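You operate a simulated robot arm through the tools that you are given. There is no shell and no other tool. Be economical: measure what you need, move in short steps, check, and stop when the job is done.

You are at the controls of a simulated two-armed robot. One attempt, no reset.

TASK
On the top of the vent mat, fold the yellow polishing cloth in half, so that it is half as long.

It is judged by the outcome, as a careful person would: the job done as asked, and still so three seconds after it is handed in. It fails if anything else is knocked over, pushed out of place, dropped, spilled or broken. Flat cloth is picked up by pressing the open fingertips on it (5 to 10 N) and closing them slowly along it; thin cloth reads only 2 to 8 mm in the jaws.

THE ROBOT
Two 7-joint arms with two-finger parallel grippers on one trunk, on a base that drives. Base frame: it is fixed to the floor where the robot stands at the start and does not move with it; the origin is under the middle of the robot, x ahead of it, y to its left, z up. Units: mm, degrees, N and s.
The left shoulder is at the start at [70, 163, 1145], the right one opposite. Places, roughly: top of the vent mat [500, -100, 1000]. Payload 3.43 kg a hand.
Tool frame (each hand has its own): the origin (TCP) lies between the finger pads and is the grasp point; the fingertips stand 34 mm ahead of it; z points along the fingers, y is the line along which they close. Largest opening 128 mm; finger width 24, thickness 12; the body of the gripper, 48 by 130 mm, starts 96 mm behind the TCP.
Orientation is that of the tool frame in the base frame, as a unit quaternion [x, y, z, w]. With the fingers straight down and closing along the base's y, the tool's x points along the base's -x, its y along +y and its z along -z.

THE INTERFACE
- The arms move only by the tool send_rows. It takes "left_targets", "right_targets" or both (then of equal length, played together; a hand with none holds still); each is one flat list of numbers, 7 for each row, row after row: the shift along the tool's x, y, z in units of 100 mm (1.0 is 100 mm), then the turn, a rotation vector about the tool's x, y, z in units of 120 degrees (1.0 is 120 degrees), then the finger opening in mm, from 0 to 128. In form: [x, y, z, rx, ry, rz, hand, x, y, z, rx, ry, rz, hand, ...]. A call has 1 to 8 rows; each row is the pose to reach, as a shift and turn from the pose commanded when the call began, along the tool's axes at that moment. A call with a number of a shift or a turn outside -1 to 1 is refused whole. Each row takes 0.2 s and may step no farther than 50 mm and 8.6 degrees from the row before; otherwise, or with a gripper value out of range, the whole call is refused. Where a pose cannot be reached the arm comes as near as it can. A force on the tool above 40 N (or 10 N above the force at the start of the call, whichever is more), or a blocked arm, ends the call early, and 0.2 s more pass. Each finger travels about 153 mm/s and halts on what it meets, pressing with about 44 N; the grip force reading is that of the motor and also rises with nothing between the fingers. The clock runs only during rows and for 0.2 s after the last one: add rows that repeat a pose to give the fingers time. The reply holds the time, the measured pose of the TCP, the force on the tool along the base axes, the opening and the grip force, in the units named above and with some noise, and new pictures: "show" is both (left out), scene, wrist or none (wrist: the cameras of the hands that moved).
- Cameras (640 x 400 px; columns grow to the right, rows downward): "scene" is now at [134, -9.2, 1364.3]; the picture's right is [-0.12, -0.99, 0.00], its down [-0.66, 0.08, -0.74] and it looks along [0.74, -0.09, -0.67] (base axes); focal length 258 px, centre (320, 200). "left" rides on the left gripper at [76, 11, -160] in its tool frame; the picture's right is [-0.15, 0.99, 0.00], its down [-0.88, -0.13, -0.46] and it looks along [-0.45, -0.07, 0.89] (tool axes); focal length 234 px, centre (320, 200). "right" rides on the right gripper at [76, -11, -160] in its tool frame; the picture's right is [0.15, 0.99, 0.00], its down [-0.88, 0.13, -0.46] and it looks along [-0.45, 0.07, 0.89] (tool axes); focal length 234 px, centre (320, 200). There is no depth. A picture from a camera that has moved, and an enlarged one, comes with that camera's place and axes in the base frame and with its lens.
- slide_trunk(by): slides the trunk up (or, below 0, down) by that many mm; the arms and the scene camera ride with it, the base frame stays. It gives what a move gives, with no picture.
- roll_base(legs): drives the robot by 1 to 6 legs, each [ahead, left, turn to the left] in mm, mm and degrees, along the robot's own axes; the way and the turn of a leg run together, so that a leg with both is an arc; at most 1500 mm and 180 degrees a leg. The arms and the cameras ride along, it lands a little off, and it stops where it bumps. It gives what a move gives, and a new picture of the scene camera.
- aim_head(pan, tilt): turns the head with the scene camera to pan (to the left, within 86 degrees either way) and tilt (down, from -29 to 69), counted from straight ahead of the robot. It gives what a move gives, and a new picture of the scene camera.
- close_up(camera, box): a new picture of the part [left, top, right, bottom] of that camera's present view, enlarged. The clock stands still meanwhile.
- finish_job(): hands the job in; it is judged then, once.

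Work in short steps. Places have to be worked out from the pictures, the camera data and where the tool is seen: move nearer, look again, correct. Check each grasp and each placing, and mend what went wrong. You have 120 turns and 170 pictures in all, those below and enlarged ones among them. Open the grippers and draw the arms clear of the work before you hand the job in, unless the task says otherwise; then end with one line.

The tools are called after "Request:" by a JSON object that holds its "api" and its "payload". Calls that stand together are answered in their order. send_rows: Moves the arms, as the interface text tells. Its arguments: {"type":"object","properties":{"left_targets":{"type":"array","items":{"type":"number"}},"right_targets":{"type":"array","items":{"type":"number"}},"show":{"type":"string","enum":["both","scene","wrist","none"]}},"required":[]} The other tools are called the same way: slide_trunk (by) slides the trunk up or down; roll_base (legs) drives the base; aim_head (pan, tilt) turns the head that bears the scene camera; close_up (camera, box) takes an enlarged picture of a part of a camera's view; finish_job () hands the job in.

At the start:

```text
clock: 0.0
left_eef_pos: [464.7, 236.7, 1170.0]
left_orientation: [0.0, 1.0, 0.0, 0.001]
left_wrist_force: [0.1, 0.1, -0.3]
left_finger_gap: 128.2
left_finger_force: 0.2
right_eef_pos: [417.3, -143.0, 1113.2]
right_orientation: [-0.001, 1.0, 0.0, 0.001]
right_wrist_force: [1.1, -0.2, -0.4]
right_finger_gap: 128.0
right_finger_force: 0.2
trunk travel left (down, up): [-625.0, 315.0]
robot x, y, heading: [1.8, -1.0, -0.1]
head pan, tilt: [-6.9, 41.9]
```

scene: 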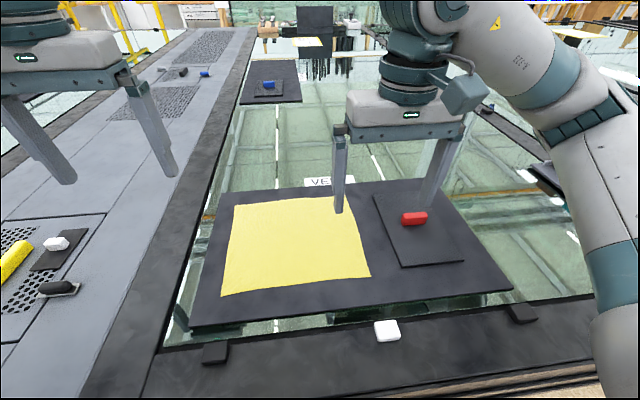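
right: 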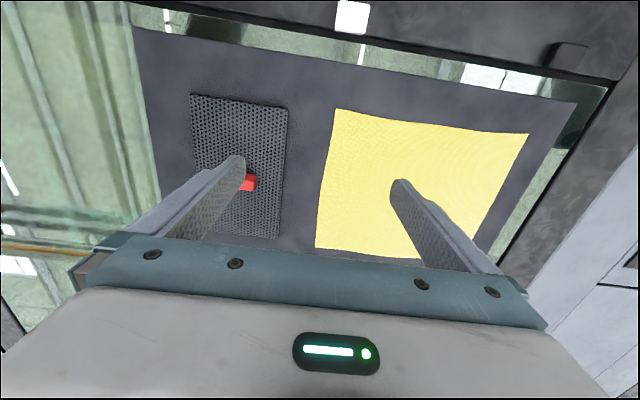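
left: 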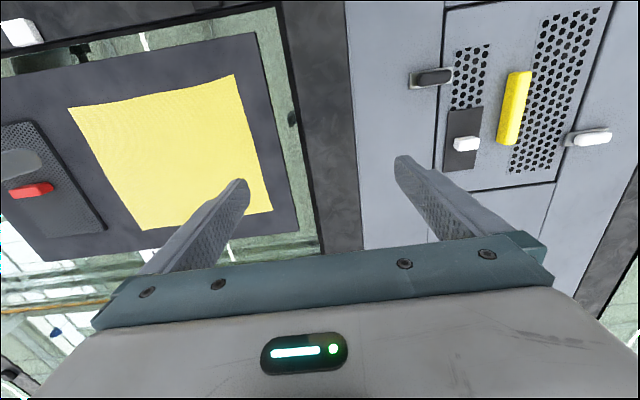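

The cloth looks about 255 mm along y and 224 mm along x, at z≈962. The length to halve is therefore along y. Before choosing a stance I'll look to the left to see whether the base can shift and turn there.

Request:
{"api": "aim_head", "payload": {"pan": 60, "tilt": 50}}

Request:
{"api": "close_up", "payload": {"camera": "right", "box": [130, 0, 630, 312]}}

```text
clock: 1.4
left_eef_pos: [464.8, 237.8, 1170.0]
left_orientation: [0.001, 1.0, -0.001, 0.0]
left_wrist_force: [0.1, 0.4, 0.6]
left_finger_gap: 127.6
left_finger_force: 0.1
right_eef_pos: [416.8, -143.8, 1111.9]
right_orientation: [0.0, 1.0, 0.001, -0.001]
right_wrist_force: [-0.3, 0.0, 0.0]
right_finger_gap: 127.9
right_finger_force: 0.0
trunk travel left (down, up): [-625.0, 315.0]
robot x, y, heading: [-2.5, 1.3, -0.1]
head pan, tilt: [60.0, 50.0]
camera scene: at [89.5, 67.5, 1353.0], right [0.87, -0.5, 0.0], down [-0.38, -0.66, -0.64], along [0.32, 0.56, -0.77], focal length 258 px, centre (320, 200)
```

scene: 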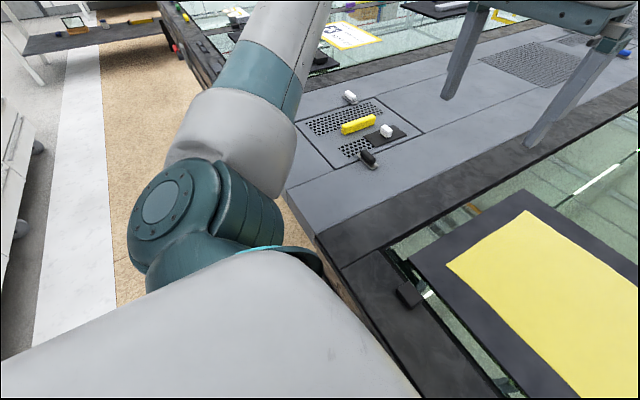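

```text
1.28 times, centred on (380, 156) of right
camera zoom: at [341.7, -154.8, 1272.1], right [-0.15, 0.99, 0.0], down [0.88, 0.13, 0.46], along [0.45, 0.07, -0.89], focal length 300 px, centre (243, 256)
```

zoom: 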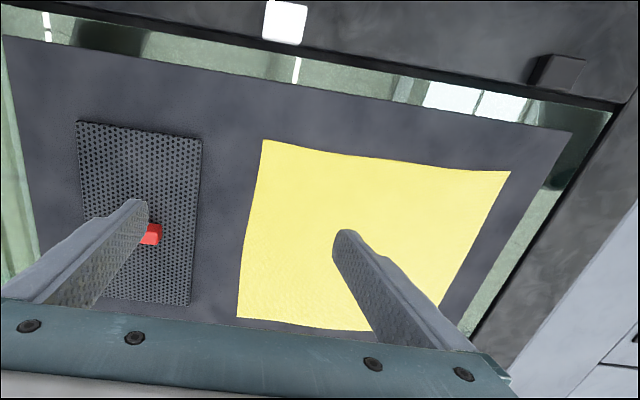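

The aisle to the left is clear. I'll drive back a little and to the left, then turn right about 35°, so that the cloth's left edge spans the two hands naturally.

Request:
{"api": "aim_head", "payload": {"pan": 0, "tilt": 48}}

Request:
{"api": "roll_base", "payload": {"legs": [[-60, 0, 0], [0, 300, 0], [0, 0, -35]]}}

```text
clock: 2.7
left_eef_pos: [464.1, 236.1, 1169.2]
left_orientation: [0.0, 1.0, -0.001, 0.0]
left_wrist_force: [-0.1, 0.0, 0.5]
left_finger_gap: 128.0
left_finger_force: 0.2
right_eef_pos: [417.2, -143.0, 1112.9]
right_orientation: [0.0, 1.0, 0.0, 0.0]
right_wrist_force: [-0.9, -0.8, 0.2]
right_finger_gap: 127.9
right_finger_force: 0.0
trunk travel left (down, up): [-625.0, 315.0]
robot x, y, heading: [2.0, -1.2, -0.1]
head pan, tilt: [0.0, 48.0]
camera scene: at [129.7, 0.9, 1355.7], right [0.0, -1.0, 0.0], down [-0.74, 0.0, -0.67], along [0.67, 0.0, -0.74], focal length 258 px, centre (320, 200)
```

scene: 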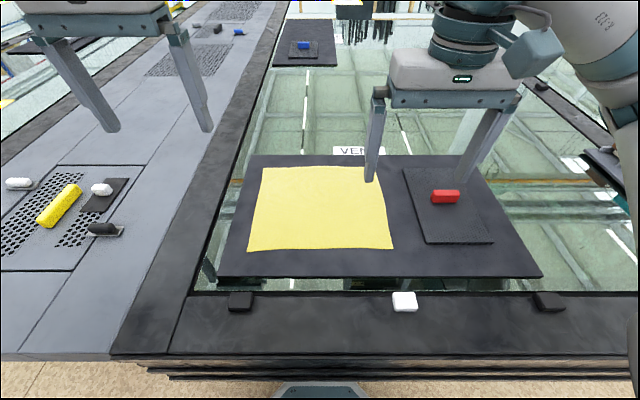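

```text
clock: 7.0
left_eef_pos: [456.0, 223.6, 1169.3]
left_orientation: [0.304, 0.953, 0.0, 0.0]
left_wrist_force: [0.2, -0.5, 0.2]
left_finger_gap: 127.7
left_finger_force: 0.1
right_eef_pos: [198.5, -58.3, 1113.8]
right_orientation: [0.304, 0.953, 0.0, -0.001]
right_wrist_force: [0.1, -1.2, 0.1]
right_finger_gap: 128.0
right_finger_force: 0.1
trunk travel left (down, up): [-625.0, 315.0]
robot x, y, heading: [-54.7, 299.3, -35.2]
head pan, tilt: [0.0, 48.0]
camera scene: at [46.4, 225.8, 1355.7], right [-0.58, -0.82, 0.0], down [-0.61, 0.43, -0.67], along [0.55, -0.39, -0.74], focal length 258 px, centre (320, 200)
```

scene: 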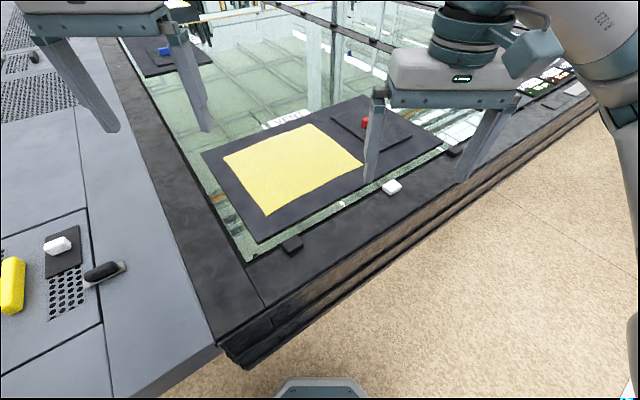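

The base landed well, at (-55, 299) heading -35°. I'll turn both hands so they close along base y and start bringing them toward the cloth's left edge: the left hand to the far corner, the right hand to the near corner.

Request:
{"api": "send_rows", "payload": {"left_targets": [-0.19, -0.03, 0.1, 0, 0, -0.059, 100, -0.38, -0.06, 0.2, 0, 0, -0.118, 80, -0.57, -0.09, 0.3, 0, 0, -0.177, 60, -0.76, -0.12, 0.4, 0, 0, -0.236, 40, -0.95, -0.15, 0.5, 0, 0, -0.295, 24], "right_targets": [0, 0.2, 0, 0, 0, -0.059, 100, 0, 0.4, 0, 0, 0, -0.118, 80, 0, 0.6, 0, 0, 0, -0.177, 60, 0, 0.8, 0, 0, 0, -0.236, 40, 0, 1.0, 0, 0, 0, -0.295, 24], "show": "scene"}}

```text
clock: 8.2
left_eef_pos: [527.0, 158.2, 1118.8]
left_orientation: [-0.002, 1.0, -0.001, -0.001]
left_wrist_force: [1.0, -0.4, 0.4]
left_finger_gap: 24.1
left_finger_force: 0.0
right_eef_pos: [257.2, 24.2, 1112.0]
right_orientation: [-0.002, 1.0, 0.0, -0.001]
right_wrist_force: [0.0, 0.6, -0.8]
right_finger_gap: 24.2
right_finger_force: 0.0
trunk travel left (down, up): [-625.0, 315.0]
robot x, y, heading: [-57.9, 301.1, -35.4]
head pan, tilt: [0.0, 48.0]
camera scene: at [47.6, 226.0, 1355.6], right [-0.58, -0.82, 0.0], down [-0.61, 0.43, -0.67], along [0.55, -0.39, -0.74], focal length 258 px, centre (320, 200)
```

scene: 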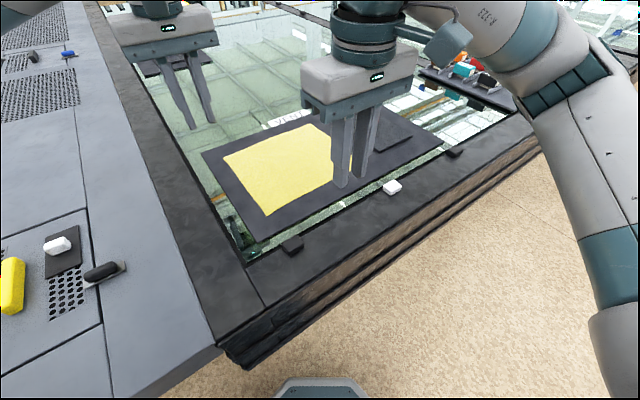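

Both hands are now aligned with the base axes. I'll carry on to hover positions over the corners.

Request:
{"api": "send_rows", "payload": {"left_targets": [-0.11, -0.12, 0.15, 0, 0, 0, 24, -0.23, -0.23, 0.3, 0, 0, 0, 24, -0.34, -0.35, 0.45, 0, 0, 0, 24, -0.45, -0.46, 0.59, 0, 0, 0, 24], "right_targets": [-0.25, 0.22, 0.1, 0, 0, 0, 24, -0.5, 0.44, 0.2, 0, 0, 0, 24, -0.75, 0.66, 0.35, 0, 0, 0, 24, -1.0, 0.88, 0.52, 0, 0, 0, 24]}}

```text
clock: 9.2
left_eef_pos: [571.3, 111.6, 1058.3]
left_orientation: [-0.001, 1.0, 0.0, -0.001]
left_wrist_force: [0.1, 0.5, -0.2]
left_finger_gap: 24.1
left_finger_force: 0.0
right_eef_pos: [357.8, 112.9, 1062.8]
right_orientation: [-0.001, 1.0, 0.0, -0.001]
right_wrist_force: [1.3, -0.1, -1.6]
right_finger_gap: 24.1
right_finger_force: 0.1
trunk travel left (down, up): [-625.0, 315.0]
robot x, y, heading: [-57.1, 297.4, -35.2]
head pan, tilt: [0.0, 48.0]
camera scene: at [48.7, 226.5, 1355.5], right [-0.58, -0.82, 0.0], down [-0.61, 0.43, -0.67], along [0.54, -0.39, -0.74], focal length 258 px, centre (320, 200)
camera right: at [282.1, 100.4, 1221.4], right [-0.15, 0.99, 0.0], down [0.88, 0.13, 0.45], along [0.45, 0.07, -0.89], focal length 234 px, centre (320, 200)
camera left: at [498.4, 123.2, 1218.9], right [0.14, 0.99, 0.0], down [0.88, -0.13, 0.45], along [0.45, -0.07, -0.89], focal length 234 px, centre (320, 200)
```

scene: 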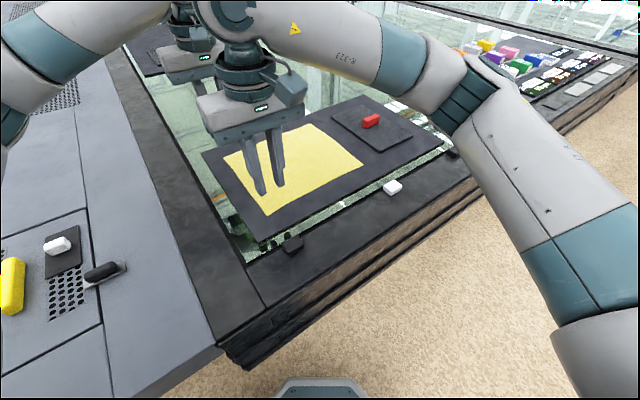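
right: 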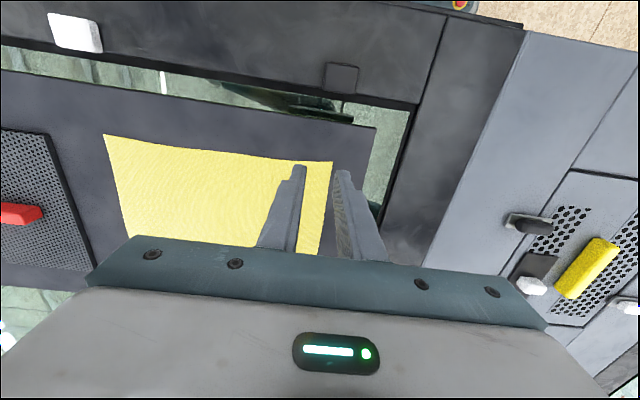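
left: 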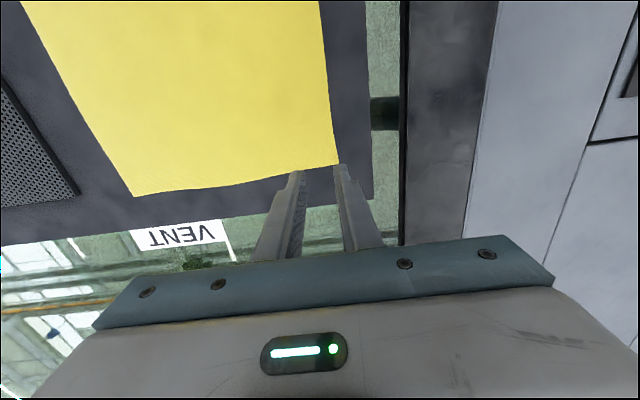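

The corners are confirmed at near-left (363, 128) and far-left (587, 131), with the cloth at z≈962. I'll shift the right hand in to x=382 and lower both until they almost touch.

Request:
{"api": "send_rows", "payload": {"left_targets": [0, 0, 0.2, 0, 0, 0, 24, 0, 0, 0.4, 0, 0, 0, 24, 0, 0, 0.54, 0, 0, 0, 24], "right_targets": [-0.15, 0, 0.1, 0, 0, 0, 24, -0.24, 0, 0.35, 0, 0, 0, 24, -0.24, 0, 0.58, 0, 0, 0, 24], "show": "wrist"}}

```text
clock: 10.0
left_eef_pos: [570.3, 111.1, 1005.6]
left_orientation: [-0.002, 1.0, 0.001, -0.002]
left_wrist_force: [-0.1, -0.1, 0.6]
left_finger_gap: 24.3
left_finger_force: 0.2
right_eef_pos: [381.5, 110.9, 1006.3]
right_orientation: [-0.002, 1.0, 0.0, -0.001]
right_wrist_force: [-0.5, 0.3, 0.1]
right_finger_gap: 24.0
right_finger_force: 0.0
trunk travel left (down, up): [-625.0, 315.0]
robot x, y, heading: [-61.0, 299.5, -35.2]
head pan, tilt: [0.0, 48.0]
camera right: at [305.6, 99.0, 1163.9], right [-0.15, 0.99, 0.0], down [0.88, 0.13, 0.46], along [0.45, 0.07, -0.89], focal length 234 px, centre (320, 200)
camera left: at [495.6, 122.9, 1165.2], right [0.15, 0.99, 0.0], down [0.88, -0.13, 0.45], along [0.45, -0.07, -0.89], focal length 234 px, centre (320, 200)
```

right: 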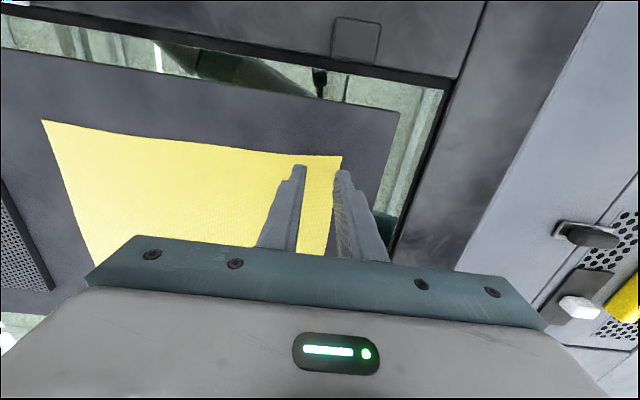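
left: 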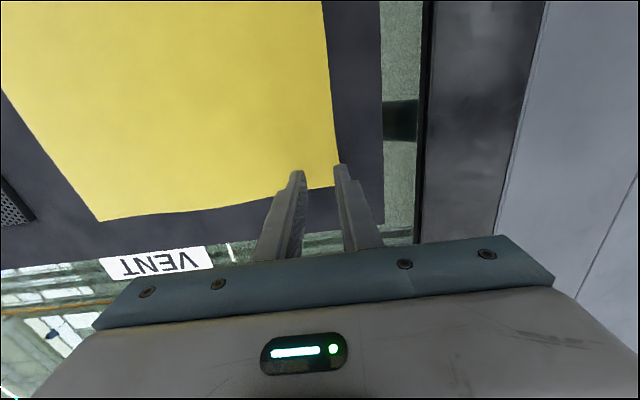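

Each outer finger straddles the edge. I'll shift both 4 mm inward and press down in small steps.

Request:
{"api": "send_rows", "payload": {"left_targets": [0, -0.04, 0.04, 0, 0, 0, 24, 0, -0.04, 0.07, 0, 0, 0, 24, 0, -0.04, 0.09, 0, 0, 0, 24, 0, -0.04, 0.09, 0, 0, 0, 24], "right_targets": [0, -0.04, 0.04, 0, 0, 0, 24, 0, -0.04, 0.07, 0, 0, 0, 24, 0, -0.04, 0.09, 0, 0, 0, 24, 0, -0.04, 0.09, 0, 0, 0, 24], "show": "none"}}

```text
clock: 11.0
left_eef_pos: [569.8, 106.9, 996.9]
left_orientation: [0.0, 1.0, 0.0, -0.001]
left_wrist_force: [0.4, -0.5, -0.4]
left_finger_gap: 24.0
left_finger_force: 0.0
right_eef_pos: [379.2, 108.7, 995.1]
right_orientation: [-0.001, 1.0, 0.001, 0.0]
right_wrist_force: [-0.4, 0.0, -0.6]
right_finger_gap: 24.2
right_finger_force: 0.0
trunk travel left (down, up): [-625.0, 315.0]
robot x, y, heading: [-59.1, 297.1, -35.2]
head pan, tilt: [0.0, 48.0]
```

No contact yet, so I'll keep lowering in small steps.

Request:
{"api": "send_rows", "payload": {"left_targets": [0, 0, 0.02, 0, 0, 0, 24, 0, 0, 0.03, 0, 0, 0, 24, 0, 0, 0.03, 0, 0, 0, 24], "right_targets": [0, 0, 0.02, 0, 0, 0, 24, 0, 0, 0.03, 0, 0, 0, 24, 0, 0, 0.03, 0, 0, 0, 24], "show": "none"}}

```text
clock: 11.8
left_eef_pos: [569.6, 107.5, 993.7]
left_orientation: [0.0, 1.0, 0.0, -0.001]
left_wrist_force: [-1.2, -0.4, -0.9]
left_finger_gap: 24.0
left_finger_force: 0.0
right_eef_pos: [379.8, 107.9, 991.5]
right_orientation: [-0.001, 1.0, 0.0, 0.0]
right_wrist_force: [-0.4, -1.5, 2.1]
right_finger_gap: 24.1
right_finger_force: 0.0
trunk travel left (down, up): [-625.0, 315.0]
robot x, y, heading: [-59.3, 301.7, -35.2]
head pan, tilt: [0.0, 48.0]
```

Request:
{"api": "send_rows", "payload": {"left_targets": [0, 0, 0.02, 0, 0, 0, 24, 0, 0, 0.03, 0, 0, 0, 24, 0, 0, 0.03, 0, 0, 0, 24], "right_targets": [0, 0, 0.01, 0, 0, 0, 24, 0, 0, 0.02, 0, 0, 0, 24, 0, 0, 0.02, 0, 0, 0, 24], "show": "wrist"}}

```text
clock: 12.6
left_eef_pos: [568.3, 107.7, 992.0]
left_orientation: [-0.001, 1.0, 0.0, 0.001]
left_wrist_force: [-0.5, -0.2, 0.0]
left_finger_gap: 24.2
left_finger_force: 0.0
right_eef_pos: [379.8, 107.4, 991.8]
right_orientation: [-0.001, 1.0, 0.0, 0.002]
right_wrist_force: [5.7, -5.4, 25.7]
right_finger_gap: 24.2
right_finger_force: 0.1
trunk travel left (down, up): [-625.0, 315.0]
robot x, y, heading: [-58.9, 300.9, -35.3]
head pan, tilt: [0.0, 48.0]
camera right: at [304.0, 95.7, 1149.9], right [-0.15, 0.99, 0.0], down [0.88, 0.13, 0.46], along [0.45, 0.07, -0.89], focal length 234 px, centre (320, 200)
camera left: at [494.6, 119.2, 1152.2], right [0.14, 0.99, 0.0], down [0.88, -0.13, 0.46], along [0.45, -0.07, -0.89], focal length 234 px, centre (320, 200)
```

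right: 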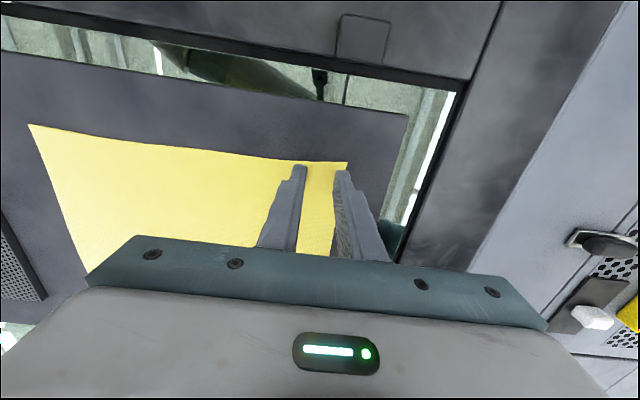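
left: 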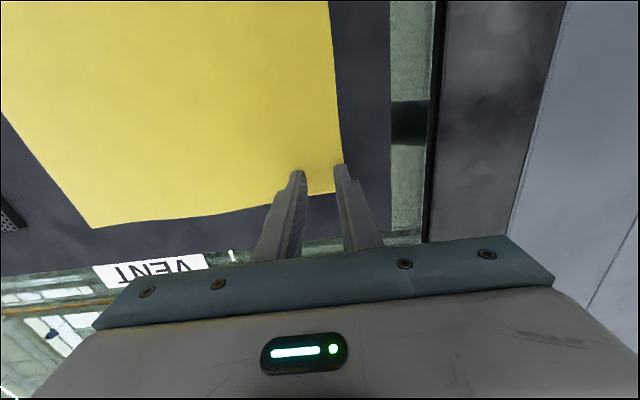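

The right hand is pressing at 26 N, so I'll ease it up 1 mm and bring the left hand down a little more.

Request:
{"api": "send_rows", "payload": {"left_targets": [0, 0, 0.01, 0, 0, 0, 24, 0, 0, 0.01, 0, 0, 0, 24], "right_targets": [0, 0, -0.005, 0, 0, 0, 24, 0, 0, -0.013, 0, 0, 0, 24], "show": "none"}}

```text
clock: 13.2
left_eef_pos: [569.5, 107.9, 992.1]
left_orientation: [-0.001, 1.0, 0.0, 0.0]
left_wrist_force: [-2.1, 0.2, 2.7]
left_finger_gap: 23.6
left_finger_force: 0.1
right_eef_pos: [378.4, 108.6, 991.2]
right_orientation: [0.0, 1.0, 0.0, 0.0]
right_wrist_force: [12.3, -6.3, 30.5]
right_finger_gap: 23.9
right_finger_force: 0.0
trunk travel left (down, up): [-625.0, 315.0]
robot x, y, heading: [-60.8, 297.5, -35.3]
head pan, tilt: [0.0, 48.0]
```

Request:
{"api": "send_rows", "payload": {"left_targets": [0, 0, 0.005, 0, 0, 0, 24, 0, 0, 0.005, 0, 0, 0, 24], "right_targets": [0, 0, -0.01, 0, 0, 0, 24, 0, 0, -0.015, 0, 0, 0, 24], "show": "none"}}

```text
clock: 13.8
left_eef_pos: [570.4, 107.9, 990.2]
left_orientation: [-0.001, 1.0, -0.001, 0.001]
left_wrist_force: [-0.8, -1.7, 10.3]
left_finger_gap: 23.8
left_finger_force: 0.1
right_eef_pos: [379.4, 108.7, 991.4]
right_orientation: [-0.002, 1.0, 0.001, -0.001]
right_wrist_force: [7.3, -1.7, 12.3]
right_finger_gap: 24.2
right_finger_force: 0.0
trunk travel left (down, up): [-625.0, 315.0]
robot x, y, heading: [-58.0, 302.8, -35.3]
head pan, tilt: [0.0, 48.0]
```

Both hands press at about 10 N, so I'll close them slowly.

Request:
{"api": "send_rows", "payload": {"left_targets": [0, 0, 0, 0, 0, 0, 20, 0, 0, 0, 0, 0, 0, 16, 0, 0, 0, 0, 0, 0, 12, 0, 0, 0, 0, 0, 0, 8, 0, 0, 0, 0, 0, 0, 5, 0, 0, 0, 0, 0, 0, 2, 0, 0, 0, 0, 0, 0, 0, 0, 0, 0, 0, 0, 0, 0], "right_targets": [0, 0, -0.003, 0, 0, 0, 20, 0, 0, -0.003, 0, 0, 0, 16, 0, 0, -0.003, 0, 0, 0, 12, 0, 0, -0.003, 0, 0, 0, 8, 0, 0, -0.003, 0, 0, 0, 5, 0, 0, -0.003, 0, 0, 0, 2, 0, 0, -0.003, 0, 0, 0, 0, 0, 0, -0.003, 0, 0, 0, 0], "show": "wrist"}}

```text
clock: 15.6
left_eef_pos: [568.6, 107.9, 991.5]
left_orientation: [-0.001, 1.0, -0.001, 0.0]
left_wrist_force: [0.1, 0.5, 15.0]
left_finger_gap: 1.5
left_finger_force: 36.3
right_eef_pos: [379.2, 108.2, 992.3]
right_orientation: [-0.001, 1.0, 0.0, 0.001]
right_wrist_force: [-0.1, 0.4, 0.4]
right_finger_gap: 1.6
right_finger_force: 37.1
trunk travel left (down, up): [-625.0, 315.0]
robot x, y, heading: [-58.1, 302.6, -35.3]
head pan, tilt: [0.0, 48.0]
camera right: at [303.7, 96.6, 1151.7], right [-0.15, 0.99, 0.0], down [0.88, 0.13, 0.46], along [0.45, 0.07, -0.89], focal length 234 px, centre (320, 200)
camera left: at [494.3, 119.6, 1150.9], right [0.14, 0.99, 0.0], down [0.88, -0.13, 0.46], along [0.45, -0.07, -0.89], focal length 234 px, centre (320, 200)
```

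right: 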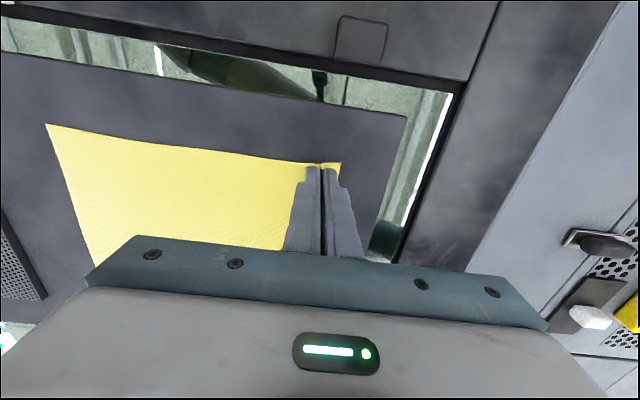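
left: 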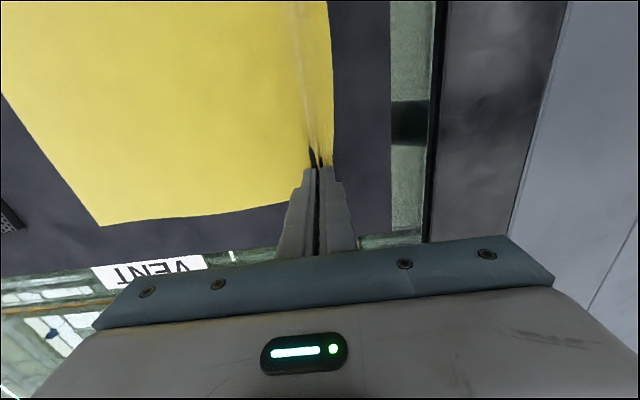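

The gap reads 1.5 mm and a ridge shows at the left hand. I'll lift both a little to test the grips.

Request:
{"api": "send_rows", "payload": {"left_targets": [0, 0, -0.1, 0, 0, 0, 0, 0, 0, -0.2, 0, 0, 0, 0, 0, 0, -0.3, 0, 0, 0, 0], "right_targets": [0, 0, -0.1, 0, 0, 0, 0, 0, 0, -0.2, 0, 0, 0, 0, 0, 0, -0.3, 0, 0, 0, 0]}}

```text
clock: 16.4
left_eef_pos: [570.5, 107.8, 1019.1]
left_orientation: [0.0, 1.0, 0.0, -0.002]
left_wrist_force: [-0.3, 0.5, 0.1]
left_finger_gap: 1.6
left_finger_force: 36.7
right_eef_pos: [380.2, 108.7, 1022.8]
right_orientation: [0.0, 1.0, 0.0, 0.0]
right_wrist_force: [0.4, -0.7, -0.4]
right_finger_gap: 1.6
right_finger_force: 36.1
trunk travel left (down, up): [-625.0, 315.0]
robot x, y, heading: [-59.5, 302.4, -35.1]
head pan, tilt: [0.0, 48.0]
camera scene: at [46.5, 226.0, 1355.6], right [-0.58, -0.82, 0.0], down [-0.61, 0.43, -0.67], along [0.55, -0.39, -0.74], focal length 258 px, centre (320, 200)
camera right: at [304.6, 96.4, 1181.3], right [-0.15, 0.99, 0.0], down [0.88, 0.13, 0.46], along [0.45, 0.07, -0.89], focal length 234 px, centre (320, 200)
camera left: at [495.7, 119.5, 1179.7], right [0.15, 0.99, 0.0], down [0.88, -0.13, 0.45], along [0.45, -0.07, -0.89], focal length 234 px, centre (320, 200)
```

scene: 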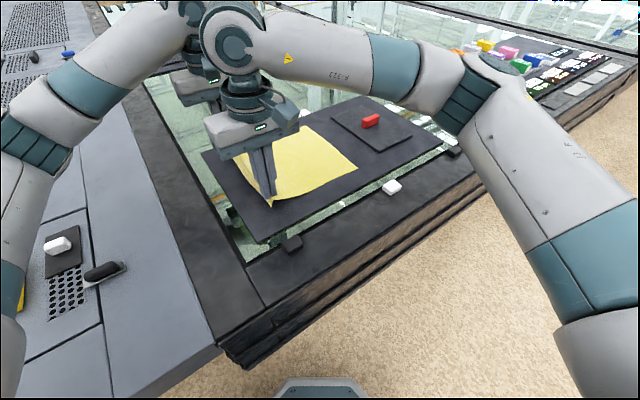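
right: 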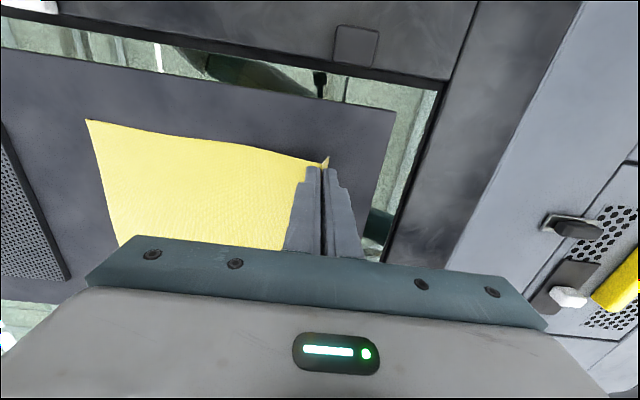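
left: 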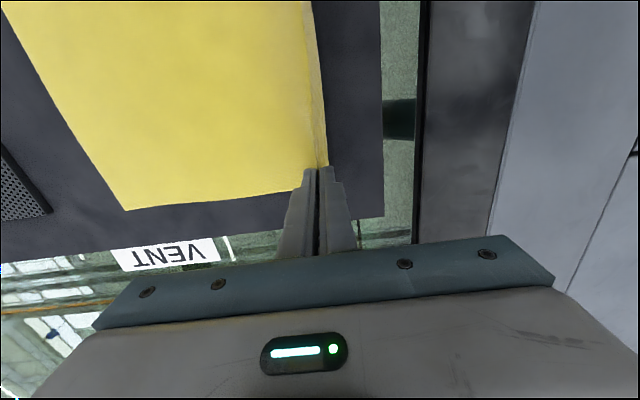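

Both corners are held and lifted. The opposite edge now lies straight at y≈-105, so the fold line should sit near y≈15–20. I'll swing both hands along the first half of an arc over that line.

Request:
{"api": "send_rows", "payload": {"left_targets": [0, -0.06, -0.14, 0, 0, 0, 0, 0, -0.14, -0.29, 0, 0, 0, 0, 0, -0.22, -0.43, 0, 0, 0, 0, 0, -0.32, -0.52, 0, 0, 0, 0, 0, -0.44, -0.61, 0, 0, 0, 0, 0, -0.56, -0.66, 0, 0, 0, 0, 0, -0.67, -0.69, 0, 0, 0, 0, 0, -0.8, -0.71, 0, 0, 0, 0], "right_targets": [0, -0.06, -0.14, 0, 0, 0, 0, 0, -0.14, -0.29, 0, 0, 0, 0, 0, -0.22, -0.43, 0, 0, 0, 0, 0, -0.32, -0.52, 0, 0, 0, 0, 0, -0.44, -0.61, 0, 0, 0, 0, 0, -0.56, -0.66, 0, 0, 0, 0, 0, -0.67, -0.69, 0, 0, 0, 0, 0, -0.8, -0.71, 0, 0, 0, 0]}}

```text
clock: 18.2
left_eef_pos: [569.9, 26.5, 1090.6]
left_orientation: [0.0, 1.0, 0.0, 0.001]
left_wrist_force: [-1.2, 0.1, -0.2]
left_finger_gap: 1.5
left_finger_force: 36.6
right_eef_pos: [379.1, 26.4, 1092.8]
right_orientation: [-0.001, 1.0, 0.0, 0.0]
right_wrist_force: [0.7, 0.2, -0.5]
right_finger_gap: 1.8
right_finger_force: 37.0
trunk travel left (down, up): [-625.0, 315.0]
robot x, y, heading: [-60.6, 299.6, -35.1]
head pan, tilt: [0.0, 48.0]
camera scene: at [46.1, 224.6, 1355.6], right [-0.58, -0.82, 0.0], down [-0.61, 0.43, -0.67], along [0.55, -0.39, -0.74], focal length 258 px, centre (320, 200)
camera right: at [303.6, 14.4, 1251.4], right [-0.15, 0.99, 0.0], down [0.88, 0.13, 0.46], along [0.45, 0.07, -0.89], focal length 234 px, centre (320, 200)
camera left: at [495.7, 38.0, 1251.2], right [0.15, 0.99, 0.0], down [0.88, -0.13, 0.46], along [0.45, -0.07, -0.89], focal length 234 px, centre (320, 200)
```

scene: 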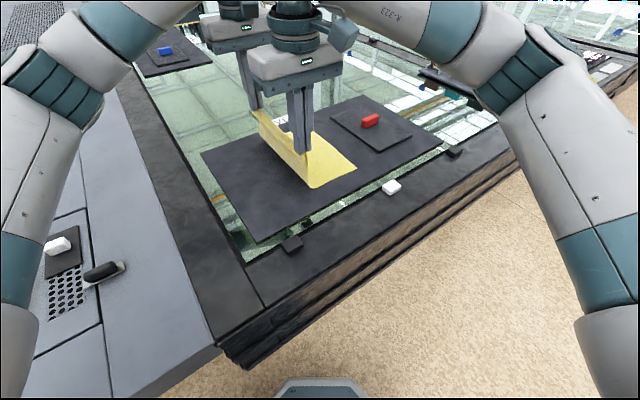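
right: 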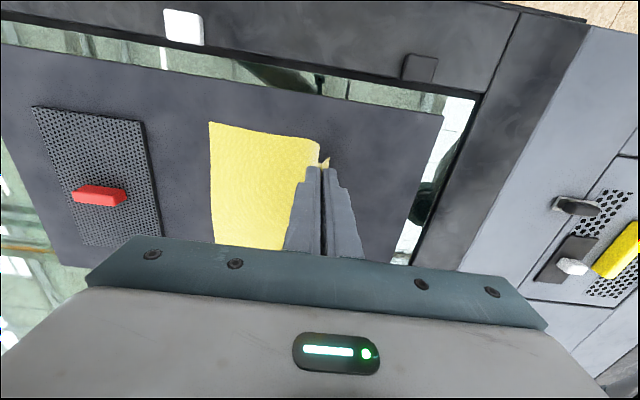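
left: 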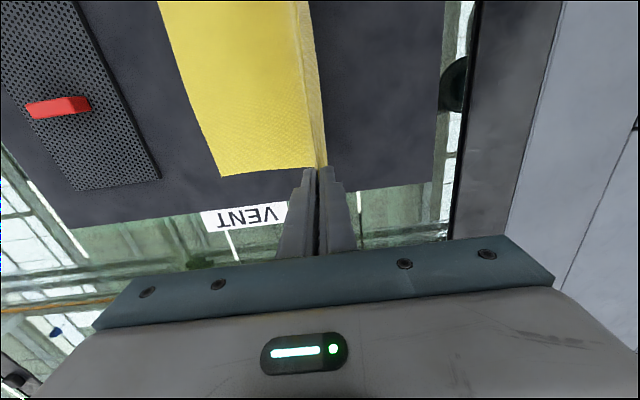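

The fold is shaping evenly and the lower edge is still straight at y≈-109. I'll continue over the top of the arc.

Request:
{"api": "send_rows", "payload": {"left_targets": [0, -0.15, 0.0, 0, 0, 0, 0, 0, -0.3, 0.02, 0, 0, 0, 0, 0, -0.45, 0.07, 0, 0, 0, 0, 0, -0.6, 0.13, 0, 0, 0, 0, 0, -0.74, 0.21, 0, 0, 0, 0, 0, -0.87, 0.31, 0, 0, 0, 0, 0, -1.0, 0.43, 0, 0, 0, 0], "right_targets": [0, -0.15, 0.0, 0, 0, 0, 0, 0, -0.3, 0.02, 0, 0, 0, 0, 0, -0.45, 0.07, 0, 0, 0, 0, 0, -0.6, 0.13, 0, 0, 0, 0, 0, -0.74, 0.21, 0, 0, 0, 0, 0, -0.87, 0.31, 0, 0, 0, 0, 0, -1.0, 0.43, 0, 0, 0, 0]}}

```text
clock: 19.8
left_eef_pos: [570.7, -74.0, 1048.4]
left_orientation: [-0.001, 1.0, 0.0, 0.0]
left_wrist_force: [0.0, -0.2, 1.1]
left_finger_gap: 1.4
left_finger_force: 35.7
right_eef_pos: [381.7, -73.3, 1051.8]
right_orientation: [-0.001, 1.0, 0.002, 0.0]
right_wrist_force: [-0.2, -0.4, 0.8]
right_finger_gap: 1.8
right_finger_force: 37.1
trunk travel left (down, up): [-625.0, 315.0]
robot x, y, heading: [-58.1, 295.0, -35.4]
head pan, tilt: [0.0, 48.0]
camera scene: at [46.6, 224.3, 1355.6], right [-0.58, -0.82, 0.0], down [-0.61, 0.43, -0.67], along [0.55, -0.39, -0.74], focal length 258 px, centre (320, 200)
camera right: at [305.4, -86.3, 1209.7], right [-0.15, 0.99, 0.0], down [0.88, 0.13, 0.46], along [0.45, 0.07, -0.89], focal length 234 px, centre (320, 200)
camera left: at [496.1, -63.0, 1207.6], right [0.14, 0.99, 0.0], down [0.88, -0.13, 0.45], along [0.45, -0.07, -0.89], focal length 234 px, centre (320, 200)
```

scene: 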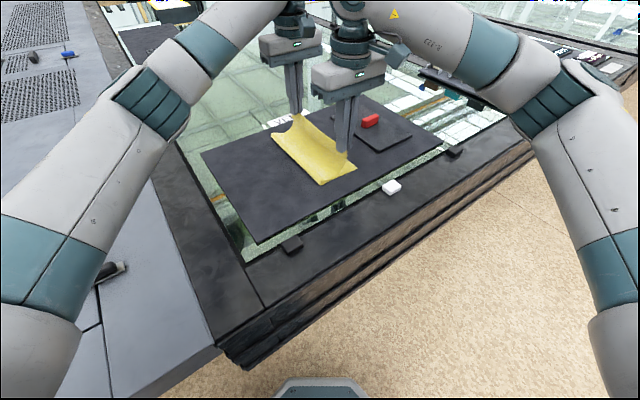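
right: 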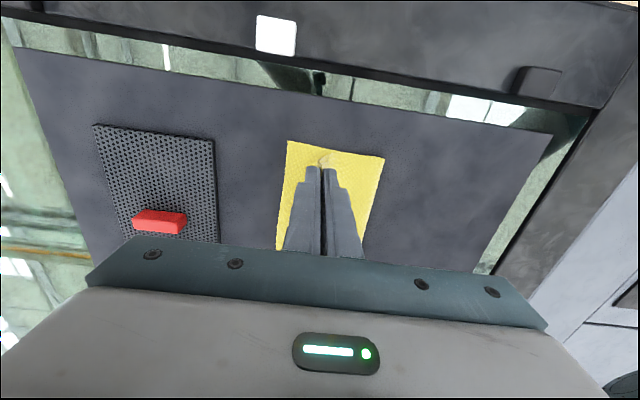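
left: 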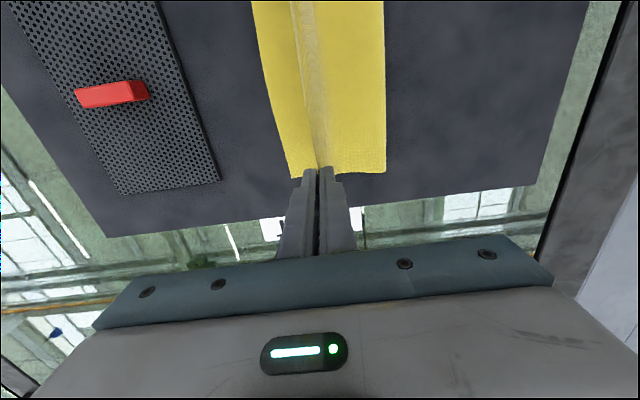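

The cloth hangs over neatly. I'll overshoot slightly past the lower edge while lowering, then come back low so the small flap beyond the pinch lays outward.

Request:
{"api": "send_rows", "payload": {"left_targets": [0, -0.13, 0.1, 0, 0, 0, 0, 0, -0.28, 0.22, 0, 0, 0, 0, 0, -0.43, 0.35, 0, 0, 0, 0, 0, -0.5, 0.45, 0, 0, 0, 0, 0, -0.5, 0.48, 0, 0, 0, 0, 0, -0.4, 0.49, 0, 0, 0, 0, 0, -0.28, 0.5, 0, 0, 0, 0, 0, -0.16, 0.51, 0, 0, 0, 0], "right_targets": [0, -0.13, 0.1, 0, 0, 0, 0, 0, -0.28, 0.22, 0, 0, 0, 0, 0, -0.43, 0.35, 0, 0, 0, 0, 0, -0.5, 0.45, 0, 0, 0, 0, 0, -0.5, 0.5, 0, 0, 0, 0, 0, -0.4, 0.51, 0, 0, 0, 0, 0, -0.28, 0.52, 0, 0, 0, 0, 0, -0.16, 0.53, 0, 0, 0, 0]}}

```text
clock: 21.6
left_eef_pos: [569.0, -89.5, 996.9]
left_orientation: [-0.001, 1.0, 0.0, -0.001]
left_wrist_force: [0.1, 0.7, 0.9]
left_finger_gap: 1.7
left_finger_force: 37.0
right_eef_pos: [381.2, -88.1, 998.1]
right_orientation: [-0.001, 1.0, 0.0, 0.0]
right_wrist_force: [-0.2, -0.4, 0.5]
right_finger_gap: 1.6
right_finger_force: 36.4
trunk travel left (down, up): [-625.0, 315.0]
robot x, y, heading: [-60.1, 302.1, -35.3]
head pan, tilt: [0.0, 48.0]
camera scene: at [46.8, 226.7, 1355.7], right [-0.58, -0.82, 0.0], down [-0.61, 0.43, -0.67], along [0.55, -0.39, -0.74], focal length 258 px, centre (320, 200)
camera right: at [305.5, -100.0, 1156.9], right [-0.15, 0.99, 0.0], down [0.88, 0.13, 0.46], along [0.45, 0.07, -0.89], focal length 234 px, centre (320, 200)
camera left: at [495.9, -76.7, 1157.1], right [0.15, 0.99, 0.0], down [0.88, -0.13, 0.45], along [0.45, -0.07, -0.89], focal length 234 px, centre (320, 200)
```

scene: 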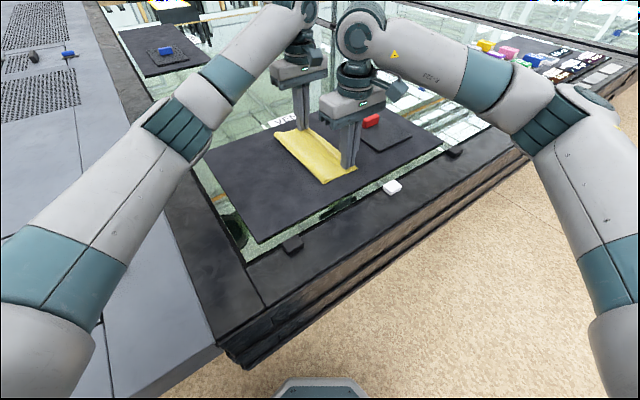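
right: 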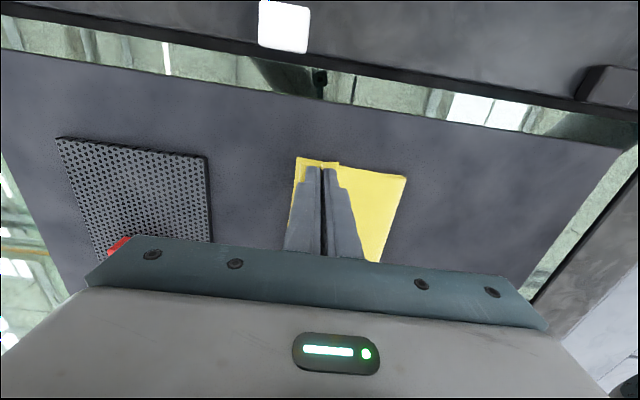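
left: 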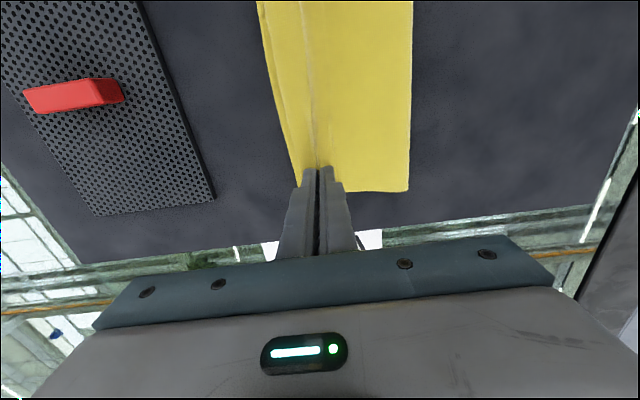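

Request:
{"api": "close_up", "payload": {"camera": "right", "box": [260, 130, 440, 270]}}

Request:
{"api": "close_up", "payload": {"camera": "left", "box": [220, 0, 440, 220]}}

```text
2.86 times, centred on (350, 200) of right
camera zoom: at [305.5, -100.0, 1156.9], right [-0.15, 0.99, 0.0], down [0.88, 0.13, 0.46], along [0.45, 0.07, -0.89], focal length 669 px, centre (234, 200)
```

zoom: 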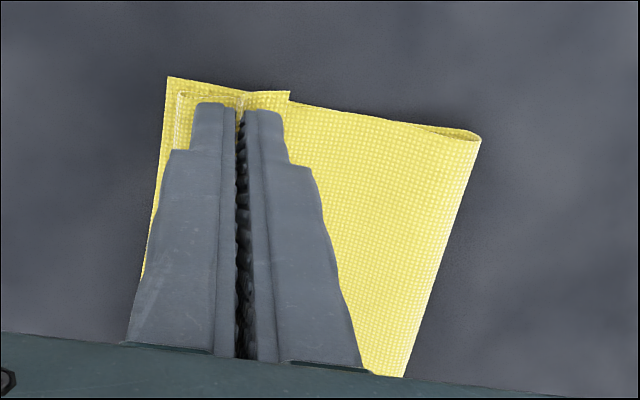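

```text
1.82 times, centred on (330, 110) of left
camera zoom: at [495.9, -76.7, 1157.1], right [0.15, 0.99, 0.0], down [0.88, -0.13, 0.45], along [0.45, -0.07, -0.89], focal length 426 px, centre (302, 364)
```

zoom: 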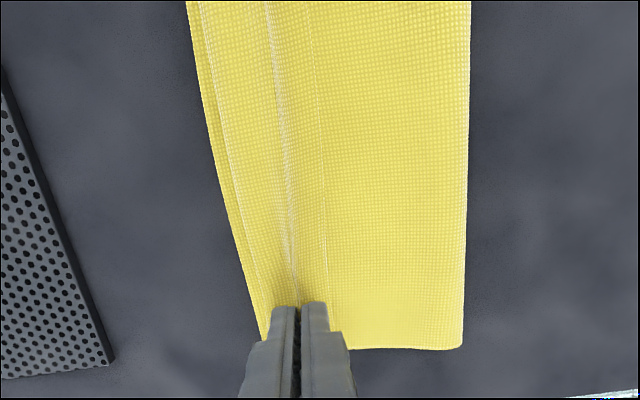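

The edge strip beyond the pinch is folded back on top (a hem toward +y), and the fold line sits near y≈-14, which is too far right. I'll lift and bring the pinch back toward +y so the upper layer is the right length. After that I'll unroll the hem.

Request:
{"api": "send_rows", "payload": {"left_targets": [0, 0.05, -0.15, 0, 0, 0, 0, 0, 0.12, -0.3, 0, 0, 0, 0, 0, 0.25, -0.4, 0, 0, 0, 0, 0, 0.4, -0.4, 0, 0, 0, 0, 0, 0.48, -0.3, 0, 0, 0, 0, 0, 0.48, -0.15, 0, 0, 0, 0, 0, 0.4, -0.04, 0, 0, 0, 0, 0, 0.36, 0, 0, 0, 0, 0], "right_targets": [0, 0.05, -0.15, 0, 0, 0, 0, 0, 0.12, -0.3, 0, 0, 0, 0, 0, 0.25, -0.4, 0, 0, 0, 0, 0, 0.4, -0.4, 0, 0, 0, 0, 0, 0.48, -0.3, 0, 0, 0, 0, 0, 0.48, -0.15, 0, 0, 0, 0, 0, 0.4, -0.04, 0, 0, 0, 0, 0, 0.36, 0, 0, 0, 0, 0]}}

Request:
{"api": "close_up", "payload": {"camera": "right", "box": [220, 100, 440, 270]}}

```text
clock: 23.4
left_eef_pos: [570.3, -51.2, 996.0]
left_orientation: [-0.001, 1.0, 0.0, -0.001]
left_wrist_force: [0.2, -0.9, 0.0]
left_finger_gap: 1.6
left_finger_force: 36.7
right_eef_pos: [380.5, -53.2, 996.0]
right_orientation: [-0.001, 1.0, 0.0, 0.001]
right_wrist_force: [-0.7, 0.8, 0.0]
right_finger_gap: 1.7
right_finger_force: 36.4
trunk travel left (down, up): [-625.0, 315.0]
robot x, y, heading: [-56.9, 296.9, -35.4]
head pan, tilt: [0.0, 48.0]
camera scene: at [46.5, 225.9, 1355.7], right [-0.58, -0.82, 0.0], down [-0.61, 0.43, -0.67], along [0.55, -0.39, -0.74], focal length 258 px, centre (320, 200)
camera right: at [304.9, -64.0, 1156.2], right [-0.15, 0.99, 0.0], down [0.88, 0.13, 0.46], along [0.45, 0.07, -0.89], focal length 234 px, centre (320, 200)
camera left: at [496.3, -39.6, 1156.2], right [0.14, 0.99, 0.0], down [0.88, -0.13, 0.46], along [0.45, -0.07, -0.89], focal length 234 px, centre (320, 200)
```

scene: 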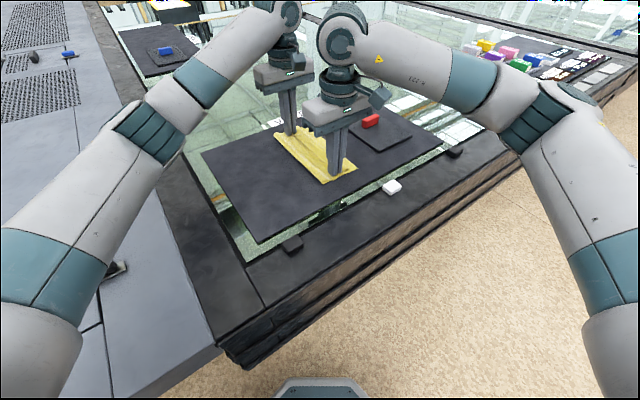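
right: 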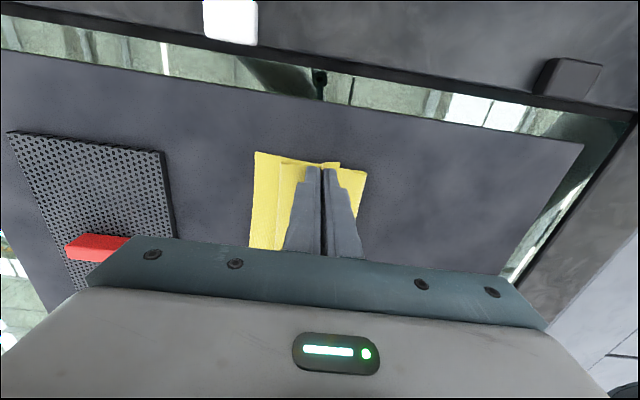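
left: 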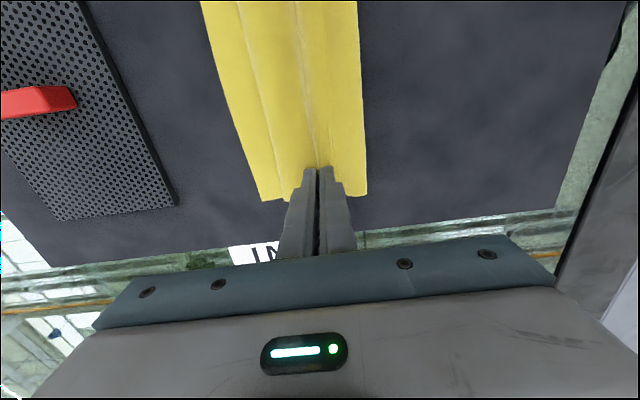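

```text
2.35 times, centred on (330, 185) of right
camera zoom: at [304.9, -64.0, 1156.2], right [-0.15, 0.99, 0.0], down [0.88, 0.13, 0.46], along [0.45, 0.07, -0.89], focal length 551 px, centre (296, 235)
```

zoom: 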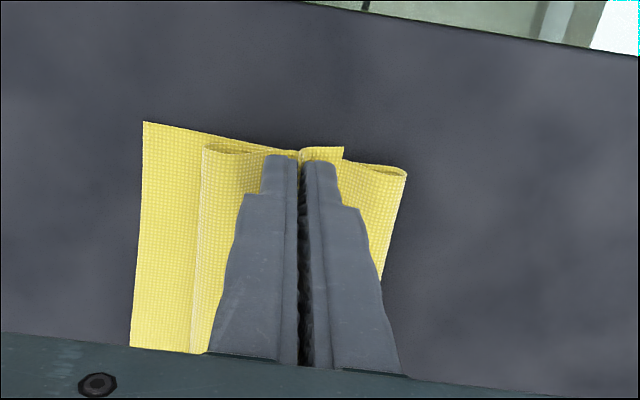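

The bottom edge stayed at y=-110 but the fold stayed at -14 too. I'll lift back up to unroll the fold, then come down a tighter arc without overshooting.

Request:
{"api": "send_rows", "payload": {"left_targets": [0, 0.12, -0.22, 0, 0, 0, 0, 0, 0.25, -0.45, 0, 0, 0, 0, 0, 0.42, -0.65, 0, 0, 0, 0, 0, 0.6, -0.82, 0, 0, 0, 0, 0, 0.78, -0.93, 0, 0, 0, 0, 0, 0.84, -0.95, 0, 0, 0, 0], "right_targets": [0, 0.12, -0.22, 0, 0, 0, 0, 0, 0.25, -0.45, 0, 0, 0, 0, 0, 0.42, -0.65, 0, 0, 0, 0, 0, 0.6, -0.82, 0, 0, 0, 0, 0, 0.78, -0.93, 0, 0, 0, 0, 0, 0.84, -0.95, 0, 0, 0, 0], "show": "wrist"}}

```text
clock: 24.8
left_eef_pos: [570.9, 31.2, 1092.6]
left_orientation: [-0.001, 1.0, 0.0, -0.001]
left_wrist_force: [-0.3, 0.7, -0.4]
left_finger_gap: 1.5
left_finger_force: 36.5
right_eef_pos: [380.2, 32.7, 1093.0]
right_orientation: [-0.001, 1.0, -0.001, 0.001]
right_wrist_force: [-0.3, -0.6, 0.1]
right_finger_gap: 1.6
right_finger_force: 36.0
trunk travel left (down, up): [-625.0, 315.0]
robot x, y, heading: [-62.3, 300.0, -35.7]
head pan, tilt: [0.0, 48.0]
camera right: at [303.9, 20.4, 1251.8], right [-0.15, 0.99, 0.0], down [0.88, 0.13, 0.46], along [0.45, 0.07, -0.89], focal length 234 px, centre (320, 200)
camera left: at [495.9, 42.5, 1252.7], right [0.14, 0.99, 0.0], down [0.88, -0.13, 0.45], along [0.45, -0.07, -0.89], focal length 234 px, centre (320, 200)
```

right: 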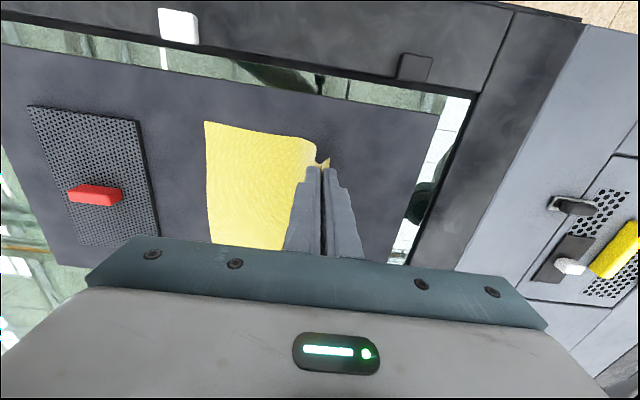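
left: 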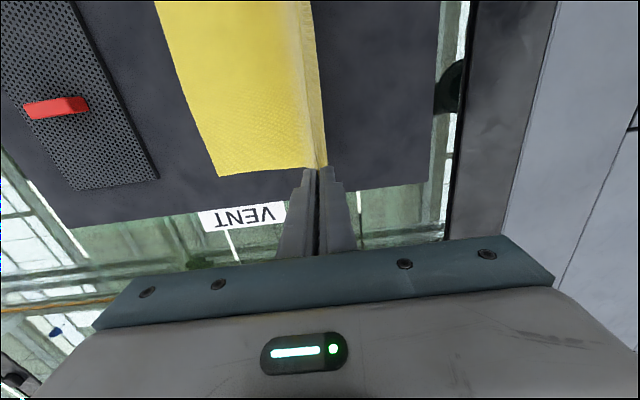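

The cloth is restored as before. Now I'll come down the tighter arc to y≈-56.

Request:
{"api": "send_rows", "payload": {"left_targets": [0, -0.16, 0.0, 0, 0, 0, 0, 0, -0.32, 0.03, 0, 0, 0, 0, 0, -0.56, 0.13, 0, 0, 0, 0, 0, -0.79, 0.33, 0, 0, 0, 0, 0, -0.92, 0.57, 0, 0, 0, 0, 0, -0.92, 0.78, 0, 0, 0, 0, 0, -0.88, 0.94, 0, 0, 0, 0], "right_targets": [0, -0.16, 0.0, 0, 0, 0, 0, 0, -0.32, 0.03, 0, 0, 0, 0, 0, -0.56, 0.13, 0, 0, 0, 0, 0, -0.79, 0.33, 0, 0, 0, 0, 0, -0.92, 0.57, 0, 0, 0, 0, 0, -0.92, 0.78, 0, 0, 0, 0, 0, -0.88, 0.94, 0, 0, 0, 0], "show": "wrist"}}

Request:
{"api": "close_up", "payload": {"camera": "right", "box": [220, 100, 440, 270]}}

```text
clock: 26.4
left_eef_pos: [570.2, -56.9, 998.8]
left_orientation: [-0.001, 1.0, 0.0, -0.001]
left_wrist_force: [0.7, -0.3, 0.1]
left_finger_gap: 1.8
left_finger_force: 36.4
right_eef_pos: [381.9, -56.1, 998.5]
right_orientation: [-0.001, 1.0, 0.0, 0.0]
right_wrist_force: [0.2, -0.1, 0.9]
right_finger_gap: 1.7
right_finger_force: 36.3
trunk travel left (down, up): [-625.0, 315.0]
robot x, y, heading: [-59.3, 298.5, -35.6]
head pan, tilt: [0.0, 48.0]
camera right: at [305.1, -67.8, 1157.6], right [-0.15, 0.99, 0.0], down [0.88, 0.13, 0.46], along [0.45, 0.07, -0.89], focal length 234 px, centre (320, 200)
camera left: at [495.7, -45.6, 1158.5], right [0.15, 0.99, 0.0], down [0.88, -0.13, 0.45], along [0.45, -0.07, -0.89], focal length 234 px, centre (320, 200)
```

right: 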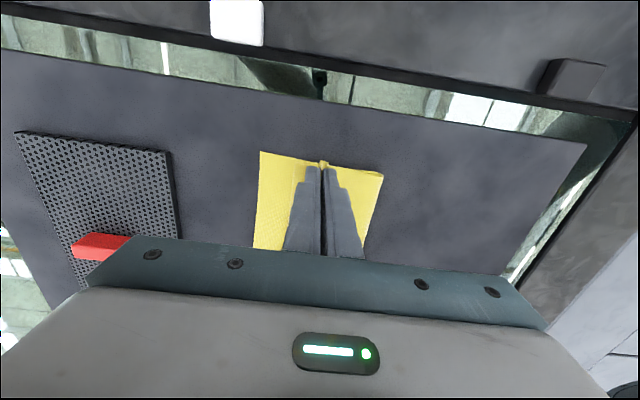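
left: 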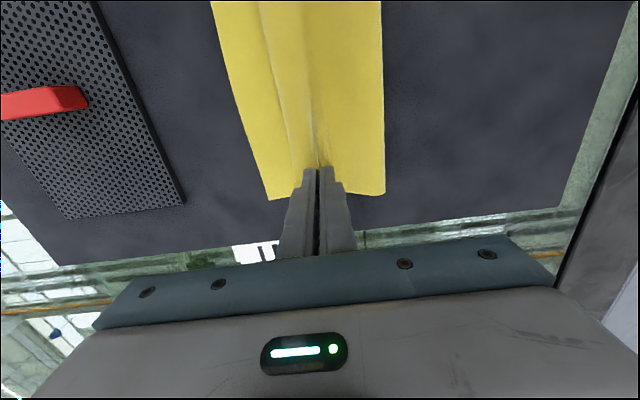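

```text
2.35 times, centred on (330, 185) of right
camera zoom: at [305.1, -67.8, 1157.6], right [-0.15, 0.99, 0.0], down [0.88, 0.13, 0.46], along [0.45, 0.07, -0.89], focal length 551 px, centre (296, 235)
```

zoom: 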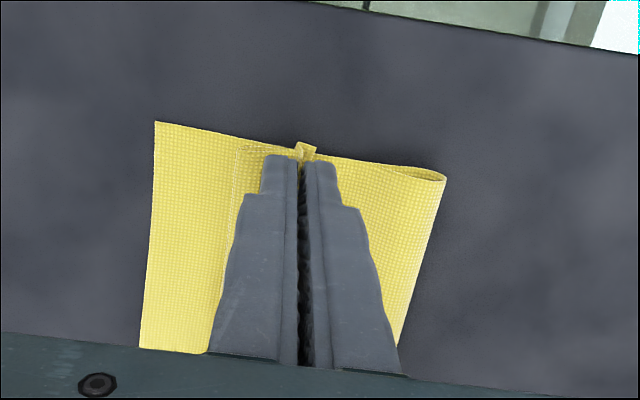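

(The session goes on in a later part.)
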